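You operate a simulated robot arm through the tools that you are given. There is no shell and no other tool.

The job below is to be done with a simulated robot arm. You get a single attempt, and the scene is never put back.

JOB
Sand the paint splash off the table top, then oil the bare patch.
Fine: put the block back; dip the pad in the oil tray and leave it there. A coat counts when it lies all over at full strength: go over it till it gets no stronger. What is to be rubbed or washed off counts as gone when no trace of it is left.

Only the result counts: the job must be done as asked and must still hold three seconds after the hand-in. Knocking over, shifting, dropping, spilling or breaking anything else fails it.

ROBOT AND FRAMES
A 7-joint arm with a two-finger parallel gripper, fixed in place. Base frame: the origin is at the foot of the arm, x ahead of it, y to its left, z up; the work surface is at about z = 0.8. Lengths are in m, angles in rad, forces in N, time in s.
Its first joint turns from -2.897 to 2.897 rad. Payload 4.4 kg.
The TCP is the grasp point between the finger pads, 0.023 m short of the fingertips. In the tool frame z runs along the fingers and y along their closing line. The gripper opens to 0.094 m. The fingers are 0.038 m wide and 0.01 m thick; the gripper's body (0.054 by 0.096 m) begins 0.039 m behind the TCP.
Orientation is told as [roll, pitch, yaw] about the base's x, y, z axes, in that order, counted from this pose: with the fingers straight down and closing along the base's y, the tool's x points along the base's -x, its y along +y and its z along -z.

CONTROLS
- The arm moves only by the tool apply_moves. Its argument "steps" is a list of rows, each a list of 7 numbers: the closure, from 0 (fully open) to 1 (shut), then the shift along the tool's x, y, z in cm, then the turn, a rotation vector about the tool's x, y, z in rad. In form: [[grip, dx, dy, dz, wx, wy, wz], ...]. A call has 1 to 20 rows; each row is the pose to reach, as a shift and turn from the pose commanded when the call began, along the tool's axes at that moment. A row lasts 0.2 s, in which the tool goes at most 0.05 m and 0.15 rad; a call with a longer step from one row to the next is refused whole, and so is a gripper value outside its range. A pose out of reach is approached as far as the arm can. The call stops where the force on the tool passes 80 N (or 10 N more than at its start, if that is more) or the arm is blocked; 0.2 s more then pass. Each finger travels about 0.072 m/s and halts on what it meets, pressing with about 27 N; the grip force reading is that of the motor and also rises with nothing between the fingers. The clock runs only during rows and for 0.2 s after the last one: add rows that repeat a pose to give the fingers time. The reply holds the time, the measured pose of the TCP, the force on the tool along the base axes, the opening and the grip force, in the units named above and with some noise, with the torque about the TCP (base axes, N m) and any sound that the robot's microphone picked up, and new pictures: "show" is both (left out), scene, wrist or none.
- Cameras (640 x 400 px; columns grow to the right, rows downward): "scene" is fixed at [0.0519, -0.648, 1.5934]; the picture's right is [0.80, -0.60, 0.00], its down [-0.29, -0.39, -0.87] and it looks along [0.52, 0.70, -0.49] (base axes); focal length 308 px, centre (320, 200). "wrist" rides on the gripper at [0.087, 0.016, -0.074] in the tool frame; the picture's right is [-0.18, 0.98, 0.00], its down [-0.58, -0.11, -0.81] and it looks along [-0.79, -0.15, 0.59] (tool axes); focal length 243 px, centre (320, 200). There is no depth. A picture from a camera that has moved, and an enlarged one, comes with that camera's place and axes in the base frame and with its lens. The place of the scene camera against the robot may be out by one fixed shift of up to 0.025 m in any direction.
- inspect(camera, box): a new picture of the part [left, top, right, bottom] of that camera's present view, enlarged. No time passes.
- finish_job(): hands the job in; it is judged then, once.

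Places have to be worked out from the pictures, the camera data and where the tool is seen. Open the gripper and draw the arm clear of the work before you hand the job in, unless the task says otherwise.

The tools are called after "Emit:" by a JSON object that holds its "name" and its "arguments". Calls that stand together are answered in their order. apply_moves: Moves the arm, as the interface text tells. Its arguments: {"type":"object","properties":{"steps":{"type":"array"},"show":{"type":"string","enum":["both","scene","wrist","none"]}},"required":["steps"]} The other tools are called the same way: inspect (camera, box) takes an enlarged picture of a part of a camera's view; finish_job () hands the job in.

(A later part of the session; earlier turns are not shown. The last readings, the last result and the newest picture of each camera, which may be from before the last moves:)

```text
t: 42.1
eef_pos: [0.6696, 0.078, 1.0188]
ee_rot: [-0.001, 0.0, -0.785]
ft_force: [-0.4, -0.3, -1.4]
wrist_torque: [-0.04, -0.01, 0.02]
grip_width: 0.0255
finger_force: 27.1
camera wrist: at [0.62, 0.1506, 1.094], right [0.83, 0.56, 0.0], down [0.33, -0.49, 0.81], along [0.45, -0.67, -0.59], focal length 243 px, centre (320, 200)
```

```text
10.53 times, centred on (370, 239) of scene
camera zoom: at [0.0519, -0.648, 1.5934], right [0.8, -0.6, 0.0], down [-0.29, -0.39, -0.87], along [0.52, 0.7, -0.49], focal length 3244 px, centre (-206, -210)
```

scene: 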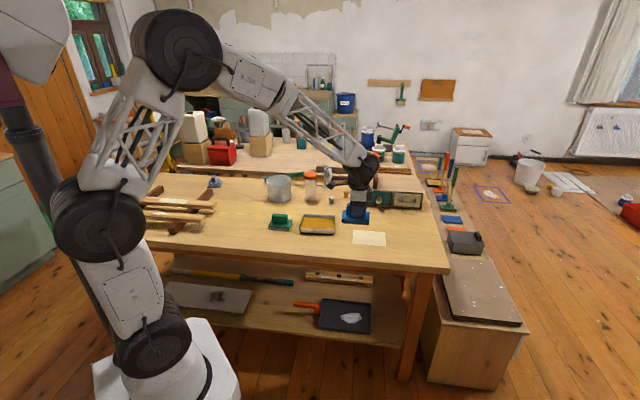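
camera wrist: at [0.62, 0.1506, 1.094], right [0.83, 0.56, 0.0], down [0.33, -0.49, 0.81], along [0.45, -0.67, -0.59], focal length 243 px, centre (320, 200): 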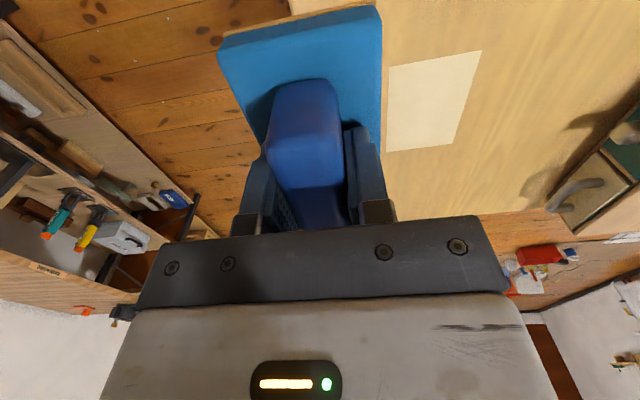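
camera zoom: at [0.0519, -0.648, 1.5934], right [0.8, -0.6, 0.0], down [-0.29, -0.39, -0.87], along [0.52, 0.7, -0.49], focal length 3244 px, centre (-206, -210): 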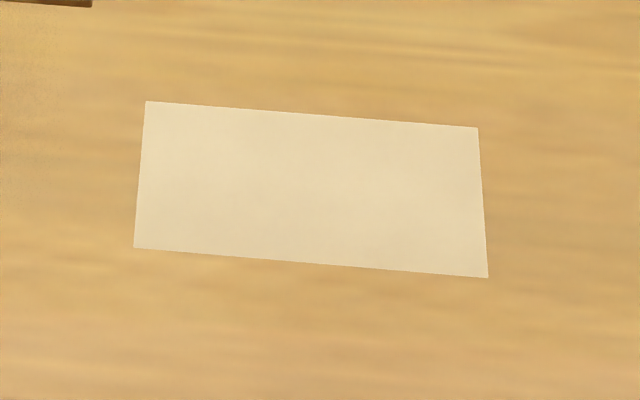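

The patch is uniformly bare now, with corners confirmed around centre (0.849, 0.070). Next I carry the block back over its home spot (1.039, -0.018), yaw -0.739.

Emit:
{"name": "apply_moves", "arguments": {"steps": [[1, -3.6, 2.1, 0, 0, 0, 0], [1, -7.2, 4.2, 0, 0, 0, -0.01], [1, -10.8, 6.3, 0, 0, 0, -0.02], [1, -14.4, 8.4, 1, 0, 0, -0.03], [1, -18, 10.5, 2, 0, 0, -0.04], [1, -21.6, 12.6, 3, 0, 0, -0.046], [1, -25.2, 14.7, 4, 0, 0, -0.046], [1, -28.8, 16.8, 6, 0, 0, -0.046], [1, -31.5, 18.5, 8, 0, 0, -0.046], [1, -32.9, 19.3, 10, 0, 0, -0.046], [1, -32.9, 19.3, 13, 0, 0, -0.046], [1, -32.9, 19.3, 15, 0, 0, -0.046], [1, -32.9, 19.3, 15, 0, 0, -0.046]], "show": "both"}}

```text
t: 44.9
eef_pos: [1.0389, -0.0199, 0.8683]
ee_rot: [-0.002, 0.0, -0.741]
ft_force: [-1.0, 0.0, -1.1]
wrist_torque: [0.0, -0.01, 0.03]
grip_width: 0.0258
finger_force: 26.5
camera wrist: at [0.9856, 0.0498, 0.9429], right [0.8, 0.6, 0.0], down [0.36, -0.47, 0.81], along [0.48, -0.64, -0.59], focal length 243 px, centre (320, 200)
```

scene: 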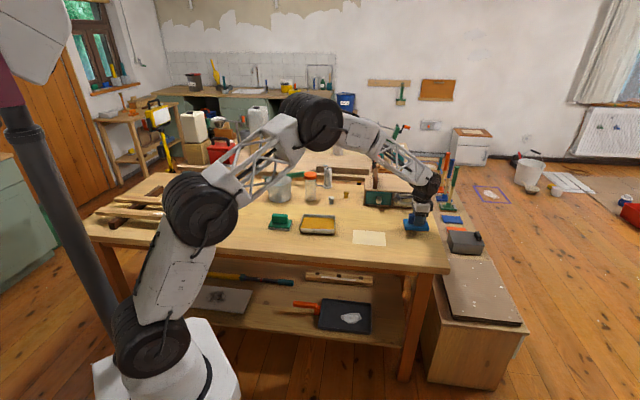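
wrist: 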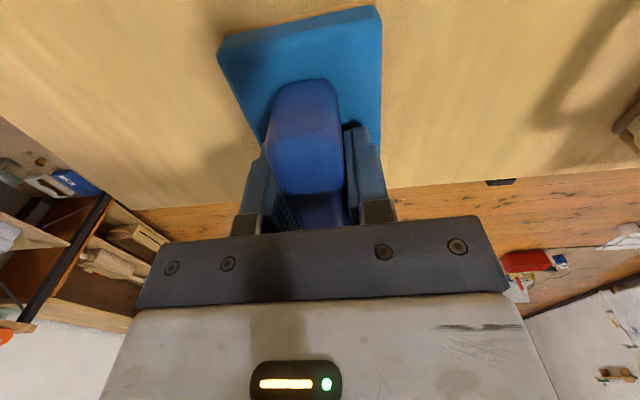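

I'm above home at z=0.868. Lowering gently until contact.

Emit:
{"name": "apply_moves", "arguments": {"steps": [[1, -0.05, 0.05, 1, 0, 0, 0], [1, -0.05, 0.05, 1.8, 0, 0, 0], [1, -0.05, 0.05, 2.15, 0, 0, 0], [1, -0.05, 0.05, 2.15, 0, 0, 0]], "show": "none"}}

Emit:
{"name": "apply_moves", "arguments": {"steps": [[1, 0, 0, 0.07, 0, 0, 0], [1, 0, 0, 0.07, 0, 0, 0]], "show": "none"}}

```text
t: 45.9
eef_pos: [1.0416, -0.0198, 0.8475]
ee_rot: [0.0, 0.001, -0.74]
ft_force: [-0.3, 0.1, -1.8]
wrist_torque: [-0.02, 0.03, 0.06]
grip_width: 0.0259
finger_force: 27.1
```

```text
t: 46.5
eef_pos: [1.0418, -0.0205, 0.8484]
ee_rot: [-0.002, -0.001, -0.739]
ft_force: [-0.1, 0.1, -1.4]
wrist_torque: [0.01, -0.01, 0.02]
grip_width: 0.0256
finger_force: 26.8
```

The reading is about 3 mm too far out; I'll correct inward and continue lowering in small steps.

Emit:
{"name": "apply_moves", "arguments": {"steps": [[1, 0.25, 0, 0, 0, 0, 0], [1, 0.25, 0, 0.05, 0, 0, 0], [1, 0.25, 0, 0.05, 0, 0, 0]], "show": "none"}}

Emit:
{"name": "apply_moves", "arguments": {"steps": [[1, 0, 0, 0.07, 0, 0, 0], [1, 0, 0, 0.07, 0, 0, 0]], "show": "none"}}

Emit:
{"name": "apply_moves", "arguments": {"steps": [[1, 0, 0, 0.07, 0, 0, 0], [1, 0, 0, 0.07, 0, 0, 0]], "show": "none"}}

```text
t: 47.3
eef_pos: [1.0372, -0.0193, 0.8469]
ee_rot: [-0.002, 0.0, -0.74]
ft_force: [-0.5, -0.5, -0.6]
wrist_torque: [0.01, 0.03, 0.01]
grip_width: 0.0259
finger_force: 26.6
```

```text
t: 47.9
eef_pos: [1.0384, -0.018, 0.8458]
ee_rot: [-0.002, 0.0, -0.741]
ft_force: [-0.2, -0.3, -2.5]
wrist_torque: [0.01, 0.03, 0.01]
grip_width: 0.0256
finger_force: 26.8
```

```text
t: 48.5
eef_pos: [1.0392, -0.0184, 0.8462]
ee_rot: [-0.001, 0.0, -0.742]
ft_force: [-0.2, 0.6, -0.1]
wrist_torque: [0.11, 0.05, 0.07]
grip_width: 0.0258
finger_force: 27.4
```

Touch is starting (the weight is off). One more half-millimetre, then I'll open the gripper.

Emit:
{"name": "apply_moves", "arguments": {"steps": [[1, 0, 0, 0.05, 0, 0, 0], [1, 0, 0, 0.05, 0, 0, 0]], "show": "none"}}

Emit:
{"name": "apply_moves", "arguments": {"steps": [[0.6, 0, 0, 0, 0, 0, 0], [0.2, 0, 0, 0, 0, 0, 0], [0, 0, 0, 0, 0, 0, 0], [0, 0, 0, 0, 0, 0, 0], [0, 0, 0, -1.5, 0, 0, 0], [0, 0, 0, -4, 0, 0, 0], [0, 0, 0, -7.5, 0, 0, 0], [0, 0, 0, -10, 0, 0, 0], [0, 0, 0, -10, 0, 0, 0]], "show": "both"}}

```text
t: 49.1
eef_pos: [1.0383, -0.0182, 0.8452]
ee_rot: [-0.002, -0.001, -0.741]
ft_force: [-2.1, -3.4, 6.0]
wrist_torque: [0.09, 0.17, 0.1]
grip_width: 0.0258
finger_force: 27.4
```

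```text
t: 51.1
eef_pos: [1.037, -0.0189, 0.9452]
ee_rot: [-0.003, 0.002, -0.739]
ft_force: [0.8, -0.4, 0.1]
wrist_torque: [0.01, 0.01, -0.01]
grip_width: 0.0938
finger_force: 0.0
camera wrist: at [0.9848, 0.0512, 1.0183], right [0.8, 0.6, 0.0], down [0.36, -0.47, 0.81], along [0.48, -0.64, -0.59], focal length 243 px, centre (320, 200)
```

scene: 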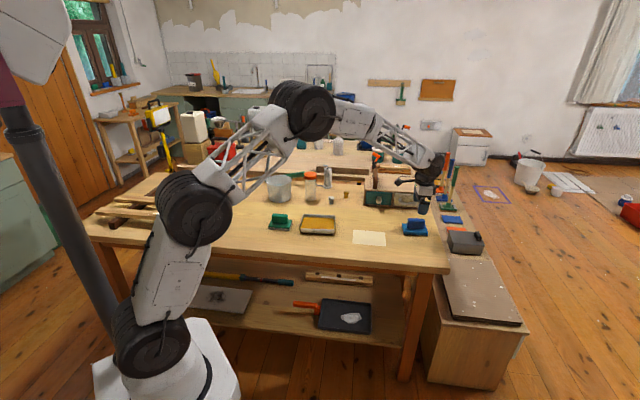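
wrist: 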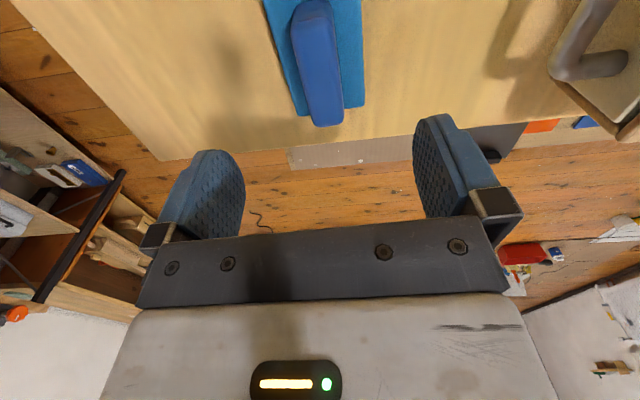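

The block is released. I'll compare its scene position with the original picture.

Emit:
{"name": "inspect", "arguments": {"camera": "scene", "box": [340, 200, 440, 262]}}

Emit:
{"name": "inspect", "arguments": {"camera": "scene", "box": [250, 200, 350, 262]}}

```text
6.40 times, centred on (390, 231) of scene
camera zoom: at [0.0519, -0.648, 1.5934], right [0.8, -0.6, 0.0], down [-0.29, -0.39, -0.87], along [0.52, 0.7, -0.49], focal length 1972 px, centre (-128, 2)
```

zoom: 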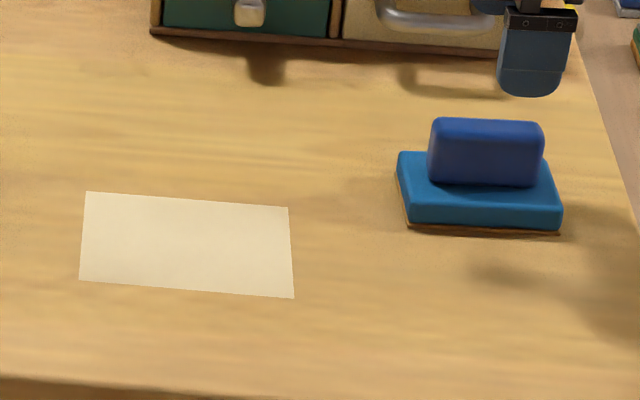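

```text
6.40 times, centred on (300, 231) of scene
camera zoom: at [0.0519, -0.648, 1.5934], right [0.8, -0.6, 0.0], down [-0.29, -0.39, -0.87], along [0.52, 0.7, -0.49], focal length 1972 px, centre (448, 2)
```

zoom: 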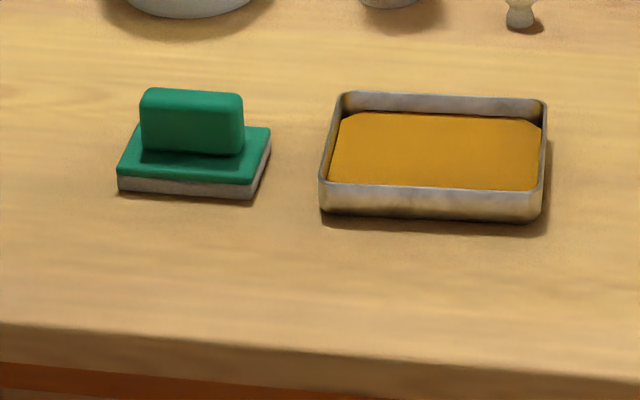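

The block sits within ~3 mm of its original spot. Next I travel at height to the green pad, which I estimate at (0.587, 0.377), with the tray around (0.722, 0.277).

Emit:
{"name": "apply_moves", "arguments": {"steps": [[0, 0, 0, -4, 0, 0, 0], [0, 4.5, 0, -7, 0, 0, 0], [0, 9, 0, -8, 0, 0, 0], [0, 13.5, 0, -8, 0, 0, 0], [0, 18, -0.2, -8, 0, 0, 0], [0, 22.5, -0.4, -8, 0, 0, 0], [0, 27, -0.5, -8, 0, 0, 0], [0, 31.5, -0.6, -8, 0, 0, 0], [0, 36, -0.7, -8, 0, 0, 0], [0, 40.5, -0.8, -8, 0, 0, 0], [0, 45, -0.9, -8, 0, 0, 0], [0, 49.5, -1, -8, 0, 0, 0], [0, 54, -1, -8, 0, 0, 0], [0, 58, -1, -8, 0, 0, 0], [0, 61, -1, -8, 0, 0, 0], [0, 61, -1, -8, 0, 0, 0]], "show": "both"}}

Emit:
{"name": "inspect", "arguments": {"camera": "scene", "box": [340, 200, 440, 262]}}

```text
refused: row 2 steps farther than a row can; nothing moved
```

```text
6.40 times, centred on (390, 231) of scene
camera zoom: at [0.0519, -0.648, 1.5934], right [0.8, -0.6, 0.0], down [-0.29, -0.39, -0.87], along [0.52, 0.7, -0.49], focal length 1972 px, centre (-128, 2)
```

zoom: 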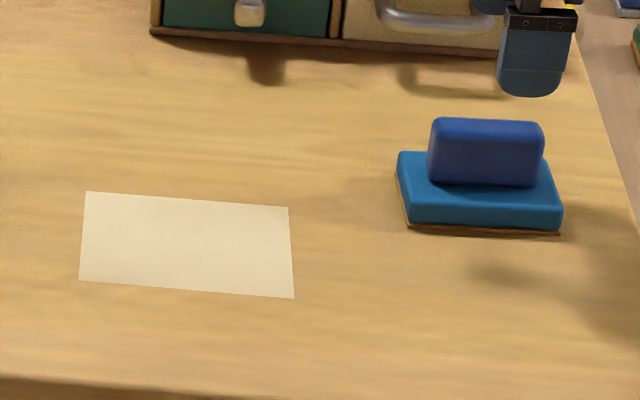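

The second row was too long; I'll resend the same path with shorter combined steps.

Emit:
{"name": "apply_moves", "arguments": {"steps": [[0, 0, 0, -4, 0, 0, 0], [0, 3.5, 0, -6.5, 0, 0, 0], [0, 7.8, 0, -8, 0, 0, 0], [0, 12.3, 0, -8, 0, 0, 0], [0, 16.8, -0.2, -8, 0, 0, 0], [0, 21.3, -0.4, -8, 0, 0, 0], [0, 25.8, -0.5, -8, 0, 0, 0], [0, 30.3, -0.6, -8, 0, 0, 0], [0, 34.8, -0.7, -8, 0, 0, 0], [0, 39.3, -0.8, -8, 0, 0, 0], [0, 43.8, -0.9, -8, 0, 0, 0], [0, 48.3, -1, -8, 0, 0, 0], [0, 52.8, -1, -8, 0, 0, 0], [0, 57, -1, -8, 0, 0, 0], [0, 61, -1, -8, 0, 0, 0], [0, 61, -1, -8, 0, 0, 0]], "show": "both"}}

Emit:
{"name": "inspect", "arguments": {"camera": "scene", "box": [340, 200, 440, 262]}}

```text
t: 54.5
eef_pos: [0.5844, 0.389, 1.0207]
ee_rot: [-0.003, -0.001, -0.74]
ft_force: [-0.3, 0.3, 0.4]
wrist_torque: [0.01, 0.04, -0.02]
grip_width: 0.0942
finger_force: 0.0
camera wrist: at [0.5316, 0.4584, 1.0952], right [0.8, 0.6, 0.0], down [0.36, -0.47, 0.81], along [0.49, -0.64, -0.59], focal length 243 px, centre (320, 200)
```

scene: 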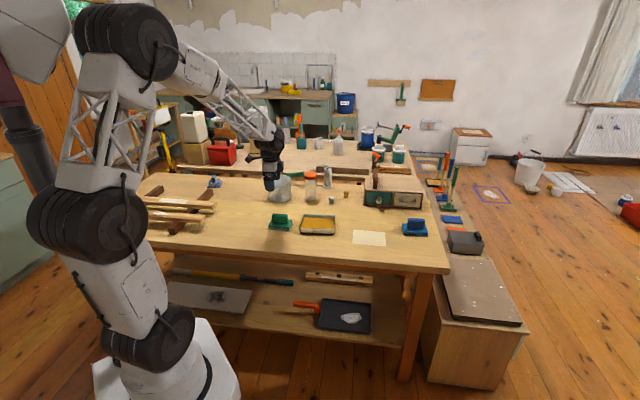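
wrist: 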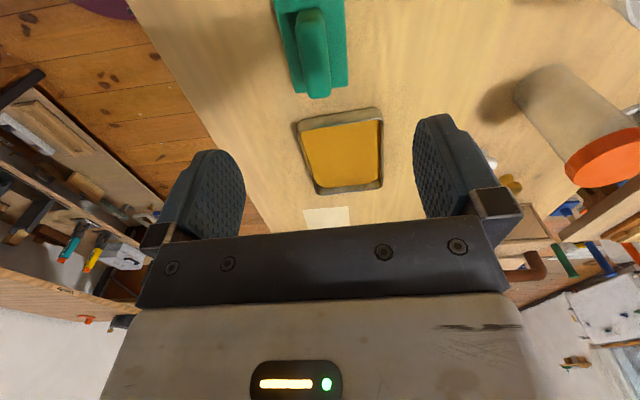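

```text
6.40 times, centred on (390, 231) of scene
camera zoom: at [0.0519, -0.648, 1.5934], right [0.8, -0.6, 0.0], down [-0.29, -0.39, -0.87], along [0.52, 0.7, -0.49], focal length 1972 px, centre (-128, 2)
```

zoom: 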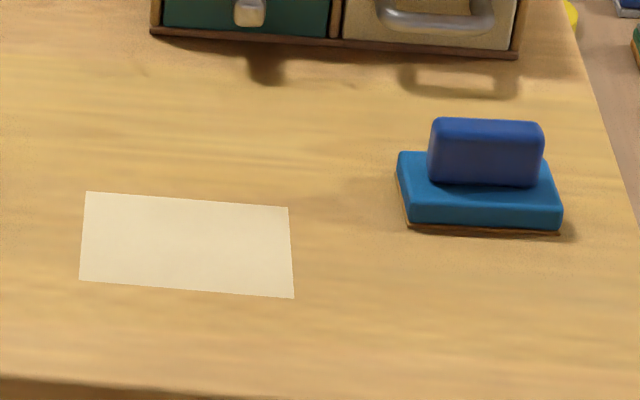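

Emit:
{"name": "inspect", "arguments": {"camera": "wrist", "box": [250, 0, 410, 110]}}

Emit:
{"name": "inspect", "arguments": {"camera": "wrist", "box": [270, 90, 410, 230]}}

```text
3.64 times, centred on (330, 55) of wrist
camera zoom: at [0.5316, 0.4584, 1.0952], right [0.8, 0.6, 0.0], down [0.36, -0.47, 0.81], along [0.49, -0.64, -0.59], focal length 882 px, centre (284, 727)
```

zoom: 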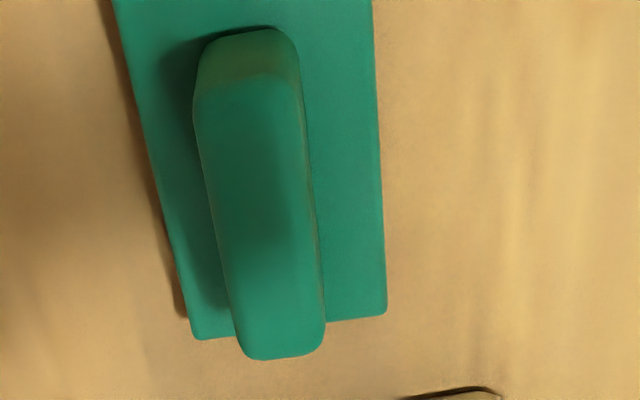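

```text
2.86 times, centred on (340, 160) of wrist
camera zoom: at [0.5316, 0.4584, 1.0952], right [0.8, 0.6, 0.0], down [0.36, -0.47, 0.81], along [0.49, -0.64, -0.59], focal length 693 px, centre (263, 314)
```

zoom: 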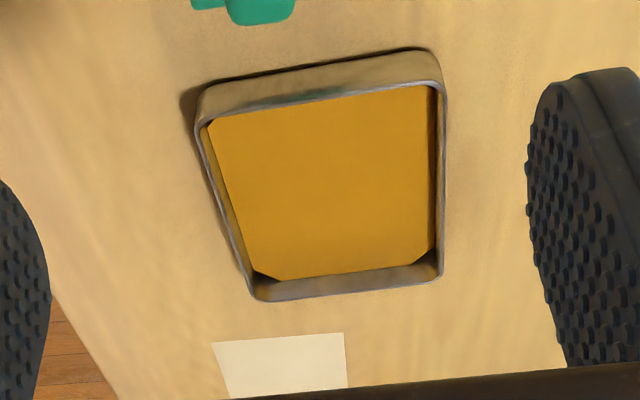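

I measure the pad centre at (0.592, 0.372) with yaw about -0.785, and the tray centred near (0.729, 0.263), long axis at about -42°. I'll move over the pad, align, and come down partway.

Emit:
{"name": "apply_moves", "arguments": {"steps": [[0, -0.9, -0.4, 3, 0, 0, 0.03], [0, -1.7, -0.7, 6, 0, 0, 0.045], [0, -1.7, -0.7, 9, 0, 0, 0.045], [0, -1.7, -0.7, 11, 0, 0, 0.045], [0, -1.7, -0.7, 11, 0, 0, 0.045]], "show": "wrist"}}

Emit:
{"name": "inspect", "arguments": {"camera": "wrist", "box": [200, 0, 440, 200]}}

```text
t: 55.7
eef_pos: [0.5912, 0.3687, 0.9135]
ee_rot: [0.0, -0.001, -0.785]
ft_force: [-0.9, 0.6, -0.8]
wrist_torque: [-0.02, 0.05, -0.01]
grip_width: 0.0939
finger_force: 0.1
camera wrist: at [0.5404, 0.4412, 0.9875], right [0.82, 0.57, 0.0], down [0.33, -0.49, 0.81], along [0.46, -0.67, -0.59], focal length 243 px, centre (320, 200)
```

wrist: 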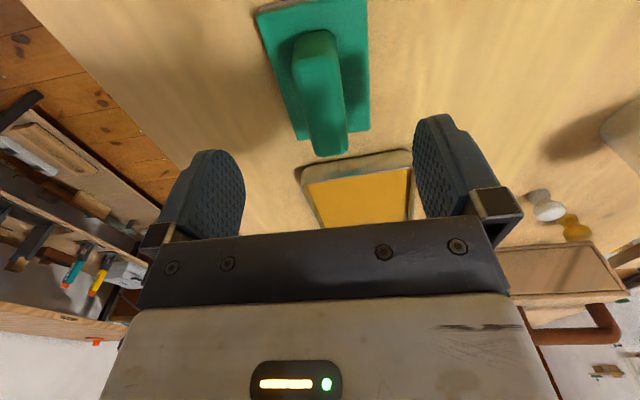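

```text
2.00 times, centred on (320, 100) of wrist
camera zoom: at [0.5404, 0.4412, 0.9875], right [0.82, 0.57, 0.0], down [0.33, -0.49, 0.81], along [0.46, -0.67, -0.59], focal length 485 px, centre (320, 400)
```

zoom: 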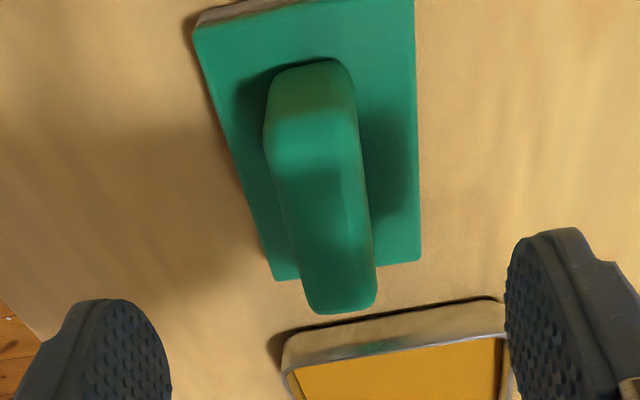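

The handle is centred within ~2 mm. I'll nudge 1.5 mm in tool y, descend to TCP z≈0.848, and close.

Emit:
{"name": "apply_moves", "arguments": {"steps": [[0, 0, 0.15, 2.5, 0, 0, 0], [0, 0, 0.15, 5, 0, 0, 0], [0, 0, 0.15, 6, 0, 0, 0], [0, 0, 0.15, 6.5, 0, 0, 0], [0, 0, 0.15, 6.5, 0, 0, 0]], "show": "wrist"}}

```text
t: 56.9
eef_pos: [0.5907, 0.3706, 0.8485]
ee_rot: [-0.001, -0.002, -0.785]
ft_force: [-0.7, -0.5, -1.0]
wrist_torque: [0.02, 0.03, 0.05]
grip_width: 0.0939
finger_force: 0.0
camera wrist: at [0.541, 0.4431, 0.9224], right [0.82, 0.57, 0.0], down [0.33, -0.49, 0.81], along [0.46, -0.67, -0.59], focal length 243 px, centre (320, 200)
```

wrist: 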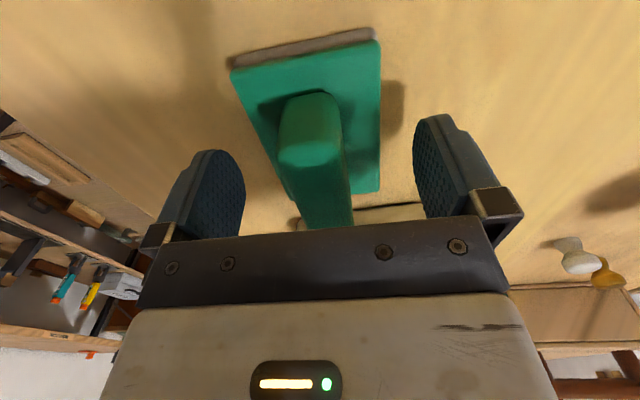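

Before closing I'd like to verify that the fingertips clear the pad's base; let me look from the scene camera.

Emit:
{"name": "inspect", "arguments": {"camera": "scene", "box": [250, 190, 330, 240]}}

Emit:
{"name": "inspect", "arguments": {"camera": "wrist", "box": [180, 20, 480, 240]}}

```text
8.00 times, centred on (290, 215) of scene
camera zoom: at [0.0519, -0.648, 1.5934], right [0.8, -0.6, 0.0], down [-0.29, -0.39, -0.87], along [0.52, 0.7, -0.49], focal length 2465 px, centre (560, 80)
```

zoom: 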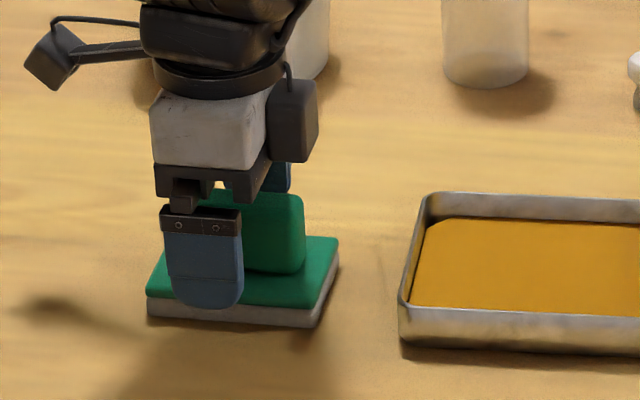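

```text
1.82 times, centred on (330, 130) of wrist
camera zoom: at [0.541, 0.4431, 0.9224], right [0.82, 0.57, 0.0], down [0.33, -0.49, 0.81], along [0.46, -0.67, -0.59], focal length 441 px, centre (302, 327)
```

zoom: 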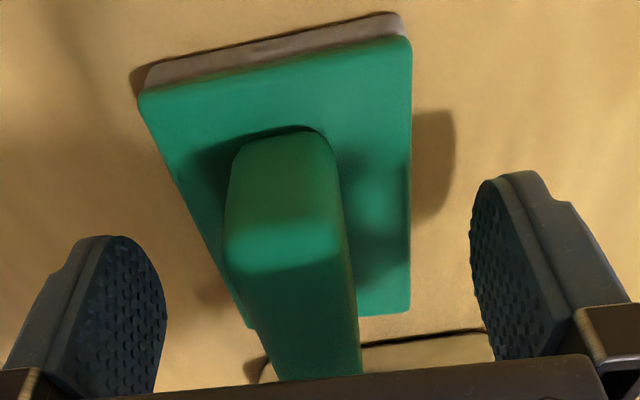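

From the scene view, the fingertip is roughly 7 mm above the base's top plane, so closing is safe. Closing now.

Emit:
{"name": "apply_moves", "arguments": {"steps": [[0.3, 0, 0, 0, 0, 0, 0], [0.6, 0, 0, 0, 0, 0, 0], [1, 0, 0, 0, 0, 0, 0], [1, 0, 0, 0, 0, 0, 0], [1, 0, 0, 0, 0, 0, 0], [1, 0, 0, 0, 0, 0, 0]], "show": "wrist"}}

```text
t: 58.3
eef_pos: [0.591, 0.3711, 0.8481]
ee_rot: [-0.001, -0.001, -0.785]
ft_force: [0.2, -0.3, 0.0]
wrist_torque: [0.01, -0.03, -0.01]
grip_width: 0.0256
finger_force: 27.1
camera wrist: at [0.541, 0.4431, 0.9225], right [0.82, 0.57, 0.0], down [0.33, -0.49, 0.81], along [0.46, -0.67, -0.59], focal length 243 px, centre (320, 200)
```

wrist: 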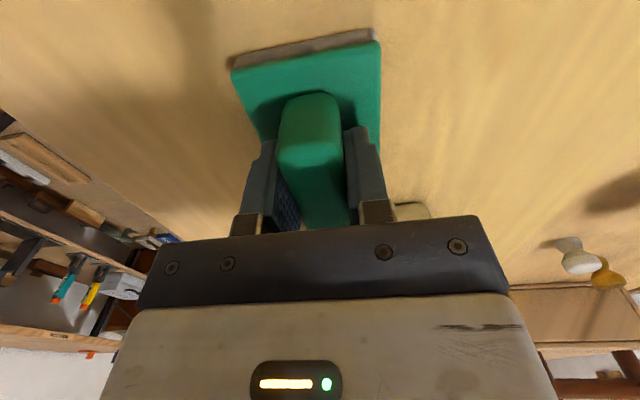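

The pad is gripped (0.0256 opening). I'll lift it and shift sideways to get a clear wrist view of the tray for a precise fix.

Emit:
{"name": "apply_moves", "arguments": {"steps": [[1, 0, 0, -1, 0, 0, 0], [1, 0, 0, -4.5, 0, 0, 0], [1, 0, 0, -9, 0, 0, 0], [1, 0, -2.5, -12.5, 0, 0, 0], [1, 0, -6, -15.5, 0, 0, 0], [1, 0, -10, -17, 0, 0, 0], [1, 0, -10, -17, 0, 0, 0]], "show": "both"}}

Emit:
{"name": "inspect", "arguments": {"camera": "wrist", "box": [360, 80, 520, 200]}}

```text
t: 59.9
eef_pos: [0.5191, 0.2998, 1.0196]
ee_rot: [-0.002, 0.0, -0.787]
ft_force: [-0.1, -0.4, -0.4]
wrist_torque: [0.0, 0.0, 0.0]
grip_width: 0.0255
finger_force: 27.0
camera wrist: at [0.4696, 0.3718, 1.0932], right [0.83, 0.56, 0.0], down [0.33, -0.49, 0.81], along [0.46, -0.67, -0.59], focal length 243 px, centre (320, 200)
```

scene: 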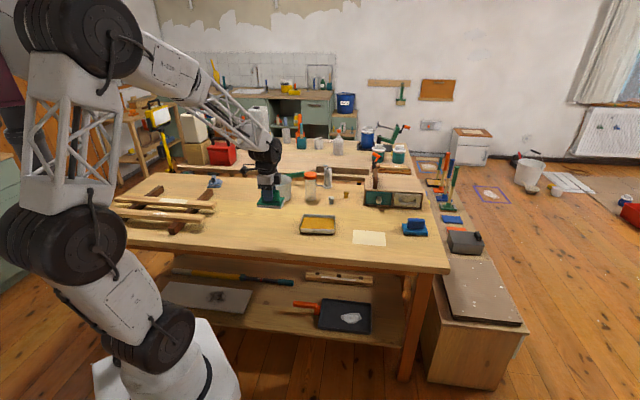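
wrist: 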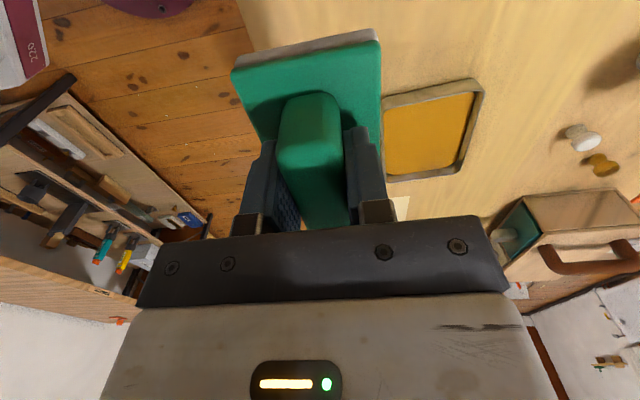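

```text
3.33 times, centred on (440, 140) of wrist
camera zoom: at [0.4696, 0.3718, 1.0932], right [0.83, 0.56, 0.0], down [0.33, -0.49, 0.81], along [0.46, -0.67, -0.59], focal length 809 px, centre (-80, 400)
```

zoom: 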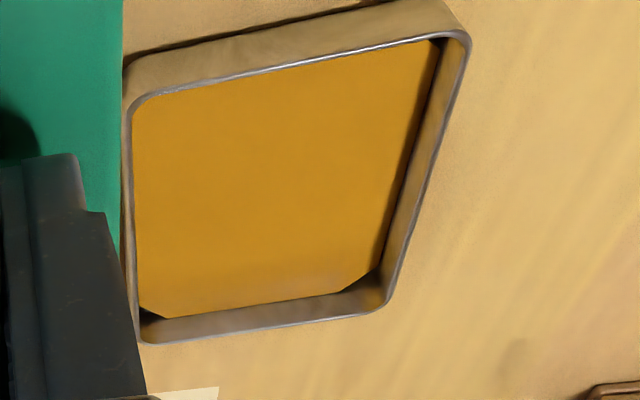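

From this view and the scene, I fix the tray at centre (0.724, 0.2655), yaw ≈ -0.724, rim z≈0.829, oil level ≈0.816. I'll move over the tray, aligned to it, and stop a couple of cm above the rim.

Emit:
{"name": "apply_moves", "arguments": {"steps": [[1, -3.5, 2.5, 0, 0, 0, -0.015], [1, -7, 5, 0, 0, 0, -0.03], [1, -10.5, 7.5, 2, 0, 0, -0.045], [1, -14, 10, 4, 0, 0, -0.061], [1, -16.9, 12.1, 6, 0, 0, -0.061], [1, -16.9, 12.1, 9, 0, 0, -0.061], [1, -16.9, 12.1, 11.5, 0, 0, -0.061], [1, -16.9, 12.1, 11.5, 0, 0, -0.061]], "show": "both"}}

Emit:
{"name": "inspect", "arguments": {"camera": "wrist", "box": [180, 0, 440, 240]}}

Emit:
{"name": "inspect", "arguments": {"camera": "scene", "box": [280, 180, 360, 240]}}

```text
t: 61.7
eef_pos: [0.7246, 0.2639, 0.9057]
ee_rot: [-0.001, 0.001, -0.725]
ft_force: [-0.1, -0.3, -0.7]
wrist_torque: [0.01, 0.01, 0.02]
grip_width: 0.0255
finger_force: 26.6
camera wrist: at [0.6705, 0.3339, 0.979], right [0.79, 0.61, 0.0], down [0.36, -0.47, 0.81], along [0.5, -0.64, -0.59], focal length 243 px, centre (320, 200)
```

scene: 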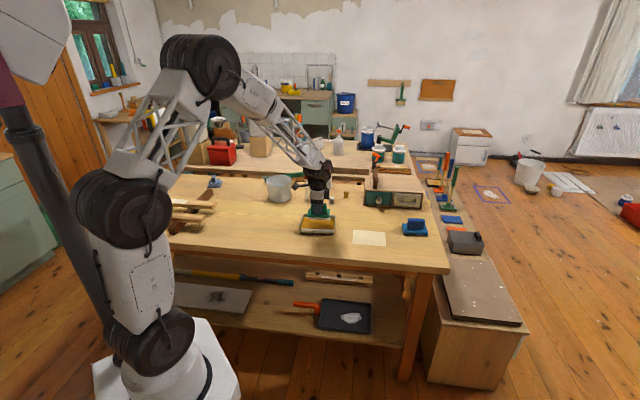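
wrist: 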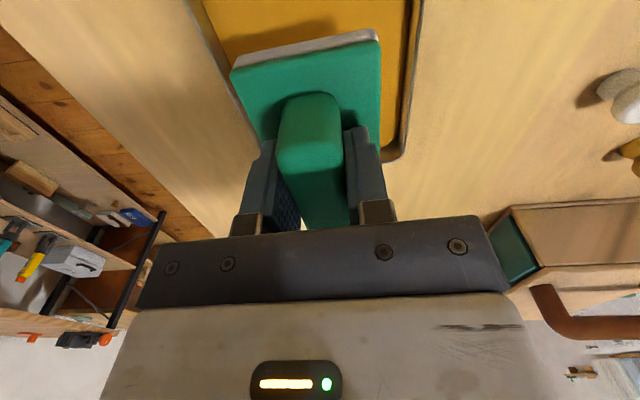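

```text
1.67 times, centred on (310, 120) of wrist
camera zoom: at [0.6705, 0.3339, 0.979], right [0.79, 0.61, 0.0], down [0.36, -0.47, 0.81], along [0.5, -0.64, -0.59], focal length 404 px, centre (337, 333)
```

zoom: 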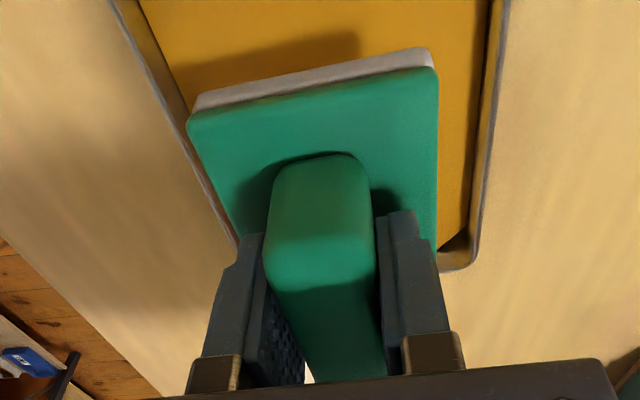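

```text
6.67 times, centred on (320, 210) of scene
camera zoom: at [0.0519, -0.648, 1.5934], right [0.8, -0.6, 0.0], down [-0.29, -0.39, -0.87], along [0.52, 0.7, -0.49], focal length 2054 px, centre (320, 133)
```

zoom: 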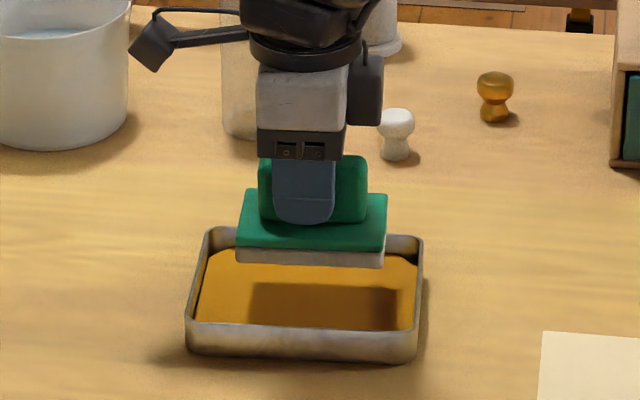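

Pad and tray agree to within a few mm in both cameras. I'll lower the pad into the tray to about z=0.862 and look.

Emit:
{"name": "apply_moves", "arguments": {"steps": [[1, 0, 0, 1.5, 0, 0, 0], [1, 0, 0, 3, 0, 0, 0], [1, 0, 0, 4, 0, 0, 0], [1, 0, 0, 4.4, 0, 0, 0], [1, 0, 0, 4.4, 0, 0, 0]], "show": "wrist"}}

Emit:
{"name": "inspect", "arguments": {"camera": "wrist", "box": [180, 0, 440, 240]}}

Emit:
{"name": "inspect", "arguments": {"camera": "scene", "box": [280, 180, 360, 240]}}

```text
t: 62.9
eef_pos: [0.7248, 0.2654, 0.8596]
ee_rot: [-0.001, 0.002, -0.724]
ft_force: [-0.3, -0.1, -1.4]
wrist_torque: [0.0, 0.02, -0.02]
grip_width: 0.0257
finger_force: 27.5
camera wrist: at [0.6699, 0.3349, 0.9347], right [0.79, 0.61, 0.0], down [0.36, -0.47, 0.81], along [0.5, -0.64, -0.59], focal length 243 px, centre (320, 200)
```

wrist: 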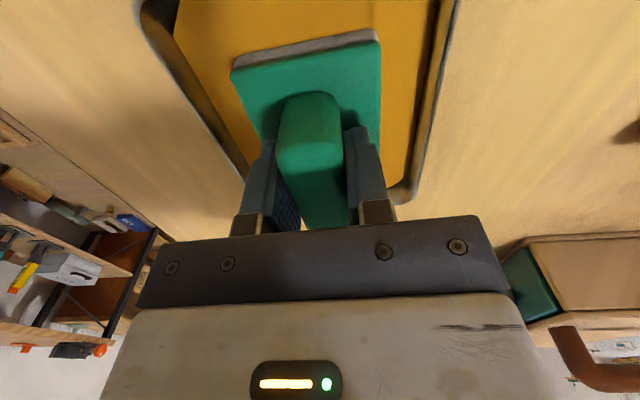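

```text
1.67 times, centred on (310, 120) of wrist
camera zoom: at [0.6699, 0.3349, 0.9347], right [0.79, 0.61, 0.0], down [0.36, -0.47, 0.81], along [0.5, -0.64, -0.59], focal length 404 px, centre (337, 333)
```

zoom: 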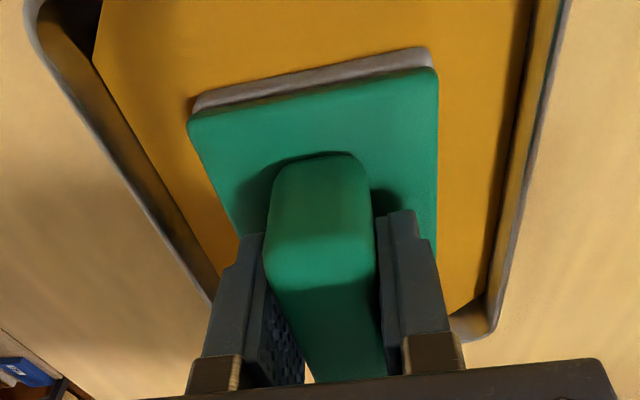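

```text
6.67 times, centred on (320, 210) of scene
camera zoom: at [0.0519, -0.648, 1.5934], right [0.8, -0.6, 0.0], down [-0.29, -0.39, -0.87], along [0.52, 0.7, -0.49], focal length 2054 px, centre (320, 133)
```

zoom: 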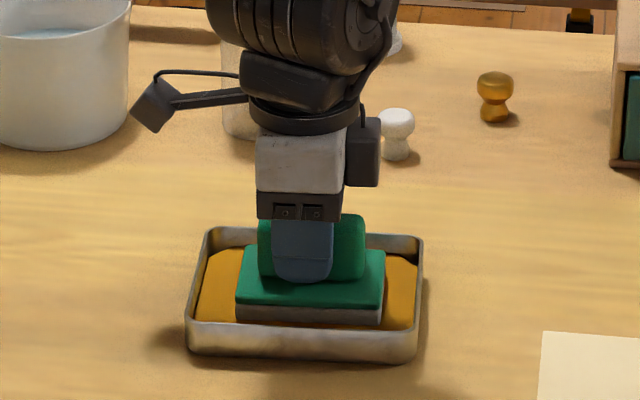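

The pad is centred in the tray. Lowering further in small steps into the oil.

Emit:
{"name": "apply_moves", "arguments": {"steps": [[1, 0, 0, 0.3, 0, 0, 0], [1, 0, 0, 0.5, 0, 0, 0], [1, 0, 0, 0.5, 0, 0, 0]], "show": "none"}}

Emit:
{"name": "apply_moves", "arguments": {"steps": [[1, 0, 0, 0.2, 0, 0, 0], [1, 0, 0, 0.2, 0, 0, 0]], "show": "none"}}

Emit:
{"name": "apply_moves", "arguments": {"steps": [[1, 0, 0, 0.1, 0, 0, 0], [1, 0, 0, 0.1, 0, 0, 0]], "show": "wrist"}}

```text
t: 63.7
eef_pos: [0.7247, 0.2641, 0.8555]
ee_rot: [0.0, -0.001, -0.723]
ft_force: [0.8, 0.5, -0.3]
wrist_torque: [0.01, 0.02, 0.02]
grip_width: 0.0258
finger_force: 26.9
```

```text
t: 64.3
eef_pos: [0.724, 0.265, 0.8538]
ee_rot: [-0.002, -0.001, -0.726]
ft_force: [1.1, -0.1, -1.2]
wrist_torque: [-0.01, 0.0, -0.03]
grip_width: 0.0257
finger_force: 27.2
```

```text
t: 64.9
eef_pos: [0.7237, 0.2652, 0.8519]
ee_rot: [-0.002, 0.0, -0.725]
ft_force: [0.2, -0.4, -0.6]
wrist_torque: [-0.01, 0.04, 0.0]
grip_width: 0.0256
finger_force: 27.3
camera wrist: at [0.6705, 0.3341, 0.9265], right [0.79, 0.61, 0.0], down [0.36, -0.47, 0.81], along [0.5, -0.64, -0.59], focal length 243 px, centre (320, 200)
```

wrist: 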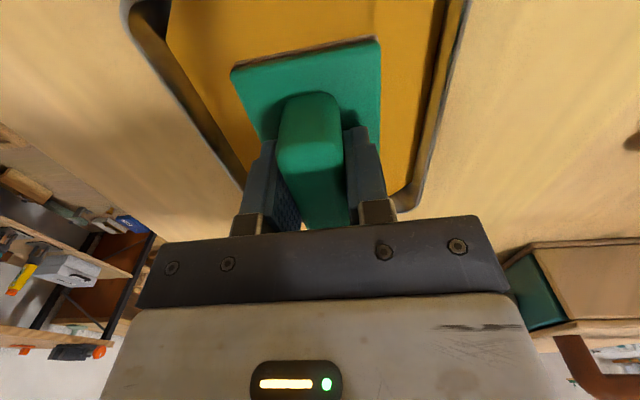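

The felt is immersed in the oil. A little lower until it touches the tray floor, then hold a second to soak.

Emit:
{"name": "apply_moves", "arguments": {"steps": [[1, 0, 0, 0.1, 0, 0, 0], [1, 0, 0, 0.1, 0, 0, 0]], "show": "none"}}

Emit:
{"name": "apply_moves", "arguments": {"steps": [[1, 0, 0, 0.1, 0, 0, 0], [1, 0, 0, 0.1, 0, 0, 0], [1, 0, 0, 0.1, 0, 0, 0], [1, 0, 0, 0.1, 0, 0, 0]], "show": "none"}}

```text
t: 65.5
eef_pos: [0.7238, 0.2655, 0.8531]
ee_rot: [-0.001, -0.001, -0.725]
ft_force: [1.5, -0.4, 2.0]
wrist_torque: [0.02, -0.12, -0.05]
grip_width: 0.0255
finger_force: 27.0
```

```text
t: 66.5
eef_pos: [0.725, 0.2665, 0.8523]
ee_rot: [0.0, -0.003, -0.723]
ft_force: [-6.0, -2.5, 35.5]
wrist_torque: [0.04, 0.21, -0.03]
grip_width: 0.0259
finger_force: 27.2
```

The pad touched the tray floor with ~35 N, well soaked. I'll lift it straight out and carry it to just above the patch centre.

Emit:
{"name": "apply_moves", "arguments": {"steps": [[1, 0, 0, -0.3, 0, 0, 0], [1, 0, 0, -2, 0, 0, 0], [1, 0, 0, -4.5, 0, 0, 0], [1, 0, 0, -7, 0, 0, 0], [1, 0, 0, -7, 0, 0, 0], [1, -4, -1.2, -7, 0, 0, 0.012], [1, -8, -2.4, -7, 0, 0, 0.024], [1, -12, -3.6, -7, 0, 0, 0.036], [1, -16, -4.8, -6.5, 0, 0, 0.048], [1, -20, -6, -6, 0, 0, 0.061], [1, -22.2, -6.4, -4, 0, 0, 0.061], [1, -22.2, -6.4, -2.5, 0, 0, 0.061], [1, -22.2, -6.4, -2.5, 0, 0, 0.061]], "show": "both"}}

Emit:
{"name": "inspect", "arguments": {"camera": "scene", "box": [280, 180, 420, 260]}}

```text
t: 69.3
eef_pos: [0.85, 0.0707, 0.8758]
ee_rot: [-0.001, 0.0, -0.785]
ft_force: [-0.1, -0.1, -0.8]
wrist_torque: [-0.04, 0.0, 0.07]
grip_width: 0.0259
finger_force: 26.5
camera wrist: at [0.8002, 0.143, 0.9495], right [0.82, 0.57, 0.0], down [0.33, -0.49, 0.81], along [0.46, -0.67, -0.59], focal length 243 px, centre (320, 200)
```

scene: 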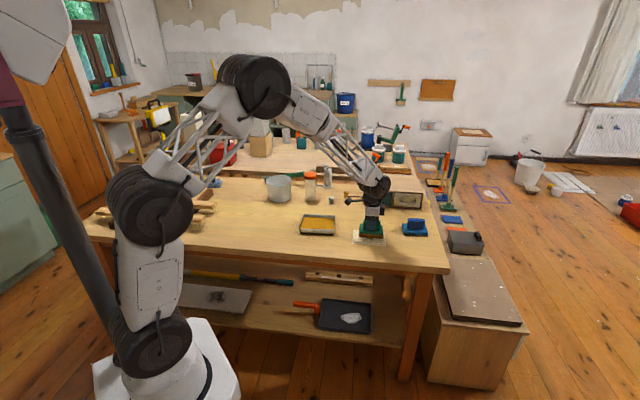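
wrist: 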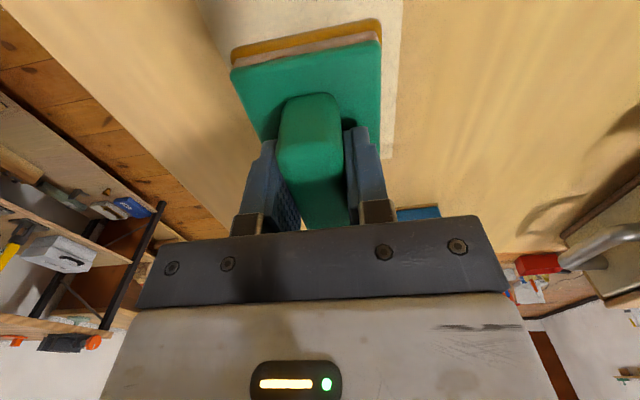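

```text
4.57 times, centred on (350, 220) of scene
camera zoom: at [0.0519, -0.648, 1.5934], right [0.8, -0.6, 0.0], down [-0.29, -0.39, -0.87], along [0.52, 0.7, -0.49], focal length 1409 px, centre (183, 109)
```

zoom: 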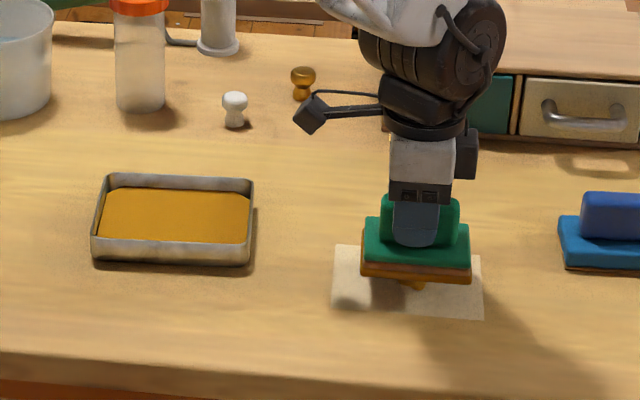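

The pad carries oil with a drop hanging, so I'll lower it onto the patch right away.

Emit:
{"name": "apply_moves", "arguments": {"steps": [[1, 0, 0, 1.4, 0, 0, 0], [1, 0, 0, 2.3, 0, 0, 0], [1, 0, 0, 2.6, 0, 0, 0], [1, 0, 0, 2.6, 0, 0, 0]], "show": "none"}}

Emit:
{"name": "apply_moves", "arguments": {"steps": [[1, 0, 0, 0.07, 0, 0, 0], [1, 0, 0, 0.07, 0, 0, 0]], "show": "none"}}

```text
t: 70.3
eef_pos: [0.8501, 0.0697, 0.8494]
ee_rot: [-0.002, -0.001, -0.787]
ft_force: [-0.4, -0.3, -1.2]
wrist_torque: [0.07, -0.01, 0.03]
grip_width: 0.0256
finger_force: 27.4
```

```text
t: 70.9
eef_pos: [0.85, 0.0692, 0.8488]
ee_rot: [-0.001, -0.001, -0.786]
ft_force: [-0.4, -0.4, -1.5]
wrist_torque: [-0.01, 0.02, 0.02]
grip_width: 0.0259
finger_force: 27.4
```

Not yet in contact; continuing down in small steps.

Emit:
{"name": "apply_moves", "arguments": {"steps": [[1, 0, 0, 0.07, 0, 0, 0], [1, 0, 0, 0.07, 0, 0, 0]], "show": "none"}}

Emit:
{"name": "apply_moves", "arguments": {"steps": [[1, 0, 0, 0.06, 0, 0, 0], [1, 0, 0, 0.06, 0, 0, 0]], "show": "none"}}

Emit:
{"name": "apply_moves", "arguments": {"steps": [[1, 0, 0, 0.05, 0, 0, 0], [1, 0, 0, 0.05, 0, 0, 0]], "show": "none"}}

```text
t: 71.5
eef_pos: [0.8494, 0.0702, 0.8482]
ee_rot: [-0.001, 0.001, -0.786]
ft_force: [-0.4, -0.5, -1.3]
wrist_torque: [0.0, -0.03, 0.01]
grip_width: 0.0255
finger_force: 27.3
```

```text
t: 72.1
eef_pos: [0.849, 0.0709, 0.8487]
ee_rot: [-0.002, 0.0, -0.786]
ft_force: [0.5, -0.8, 0.6]
wrist_torque: [-0.03, -0.1, -0.04]
grip_width: 0.0256
finger_force: 27.3
```

```text
t: 72.7
eef_pos: [0.8484, 0.0712, 0.8475]
ee_rot: [-0.002, -0.001, -0.786]
ft_force: [0.6, 4.5, 9.1]
wrist_torque: [0.12, -0.03, -0.02]
grip_width: 0.0257
finger_force: 26.8
```

Contact at ~9 N over the patch centre. I'll spread the oil with a full serpentine over the patch.

Emit:
{"name": "apply_moves", "arguments": {"steps": [[1, 1.1, 0, 0.02, 0, 0, 0], [1, 2.2, 0, 0.02, 0, 0, 0], [1, 2.2, -1, 0.02, 0, 0, 0], [1, 2.2, -2, 0.02, 0, 0, 0], [1, 1.1, -2, 0.02, 0, 0, 0], [1, 0, -2, 0.02, 0, 0, 0], [1, -1.1, -2, 0.02, 0, 0, 0], [1, -2.2, -2, 0.02, 0, 0, 0], [1, -2.2, -1, 0.02, 0, 0, 0], [1, -2.2, 0, 0.02, 0, 0, 0], [1, -1.1, 0, 0.02, 0, 0, 0], [1, 0, 0, 0.02, 0, 0, 0], [1, 1.1, 0, 0.02, 0, 0, 0], [1, 2.2, 0, 0.02, 0, 0, 0], [1, 2.2, 1, 0.02, 0, 0, 0], [1, 2.2, 2, 0.02, 0, 0, 0], [1, 1.1, 2, 0.02, 0, 0, 0], [1, 0, 2, 0.02, 0, 0, 0], [1, -1.1, 2, 0.02, 0, 0, 0], [1, -2.2, 2, 0.02, 0, 0, 0]], "show": "both"}}

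Emit:
{"name": "inspect", "arguments": {"camera": "scene", "box": [280, 180, 420, 260]}}

Emit:
{"name": "inspect", "arguments": {"camera": "wrist", "box": [120, 0, 480, 240]}}

```text
t: 76.9
eef_pos: [0.8778, 0.0707, 0.8476]
ee_rot: [-0.003, 0.0, -0.785]
ft_force: [-2.5, 2.3, 5.7]
wrist_torque: [-0.07, -0.22, 0.07]
grip_width: 0.0257
finger_force: 26.8
camera wrist: at [0.8277, 0.1437, 0.9209], right [0.82, 0.57, 0.0], down [0.34, -0.49, 0.81], along [0.45, -0.67, -0.59], focal length 243 px, centre (320, 200)
```

scene: 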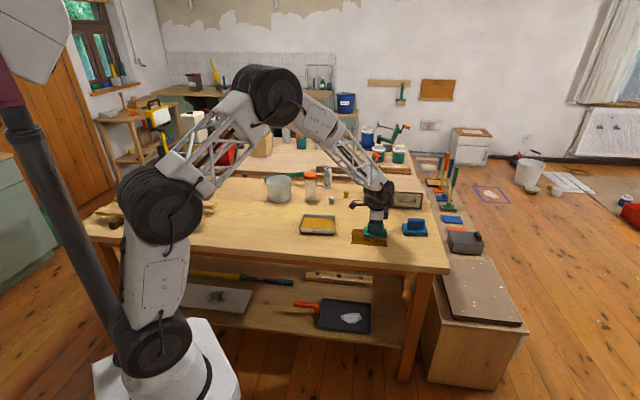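
wrist: 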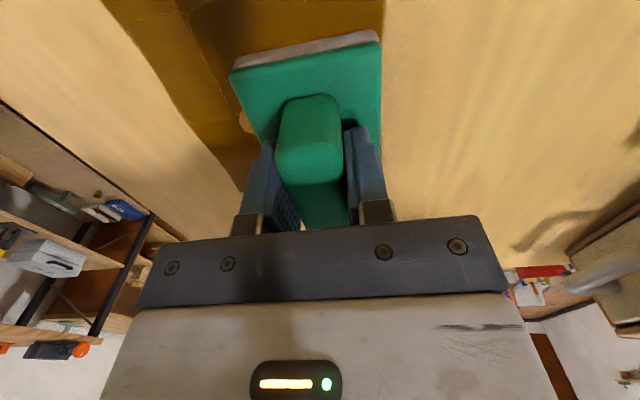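

```text
4.57 times, centred on (350, 220) of scene
camera zoom: at [0.0519, -0.648, 1.5934], right [0.8, -0.6, 0.0], down [-0.29, -0.39, -0.87], along [0.52, 0.7, -0.49], focal length 1409 px, centre (183, 109)
```

zoom: 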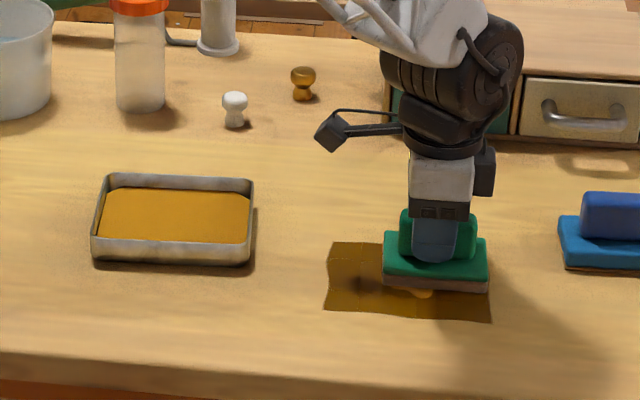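

```text
1.67 times, centred on (300, 120) of wrist
camera zoom: at [0.8277, 0.1437, 0.9209], right [0.82, 0.57, 0.0], down [0.34, -0.49, 0.81], along [0.45, -0.67, -0.59], focal length 404 px, centre (353, 333)
```

zoom: 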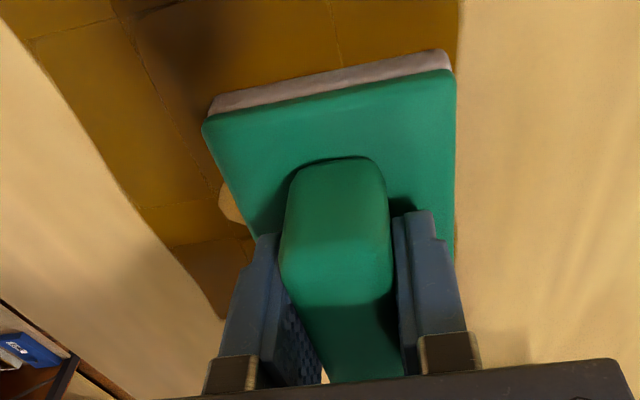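

The oil is going on, with a small pale spot still showing and uneven strength. I'll make another serpentine pass in reverse with slightly more pressure.

Emit:
{"name": "apply_moves", "arguments": {"steps": [[1, 0, 0, 0.05, 0, 0, 0], [1, 1.5, 0, 0.05, 0, 0, 0], [1, 3, 0, 0.05, 0, 0, 0], [1, 4.4, 0, 0.05, 0, 0, 0], [1, 4.4, -1, 0.05, 0, 0, 0], [1, 4.4, -2, 0.05, 0, 0, 0], [1, 3, -2, 0.05, 0, 0, 0], [1, 1.5, -2, 0.05, 0, 0, 0], [1, 0, -2, 0.05, 0, 0, 0], [1, 0, -3, 0.05, 0, 0, 0], [1, 0, -4, 0.05, 0, 0, 0], [1, 1.5, -4, 0.05, 0, 0, 0], [1, 3, -4, 0.05, 0, 0, 0], [1, 4.4, -4, 0.05, 0, 0, 0], [1, 3, -4, 0.05, 0, 0, 0], [1, 1.5, -4, 0.05, 0, 0, 0], [1, 0, -4, 0.05, 0, 0, 0], [1, 0, -3, 0.05, 0, 0, 0], [1, 0, -2, 0.05, 0, 0, 0], [1, 2.2, -2, 0.05, 0, 0, 0]], "show": "none"}}

Emit:
{"name": "inspect", "arguments": {"camera": "scene", "box": [320, 200, 420, 260]}}

```text
t: 81.1
eef_pos: [0.8499, 0.0705, 0.846]
ee_rot: [0.0, 0.0, -0.784]
ft_force: [-0.5, -0.6, -1.0]
wrist_torque: [-0.03, 0.0, -0.05]
grip_width: 0.0258
finger_force: 26.8
```

```text
6.40 times, centred on (370, 230) of scene
camera zoom: at [0.0519, -0.648, 1.5934], right [0.8, -0.6, 0.0], down [-0.29, -0.39, -0.87], along [0.52, 0.7, -0.49], focal length 1972 px, centre (0, 8)
```

zoom: 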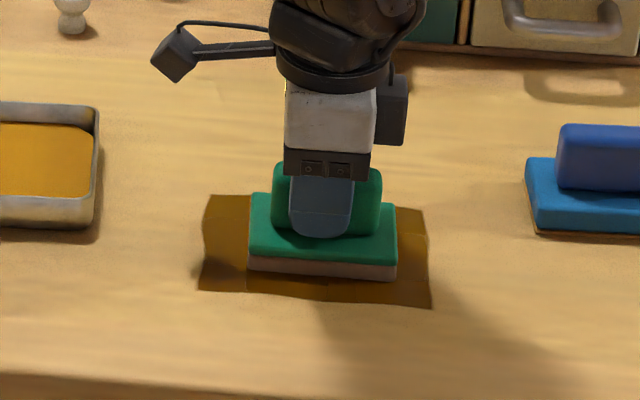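

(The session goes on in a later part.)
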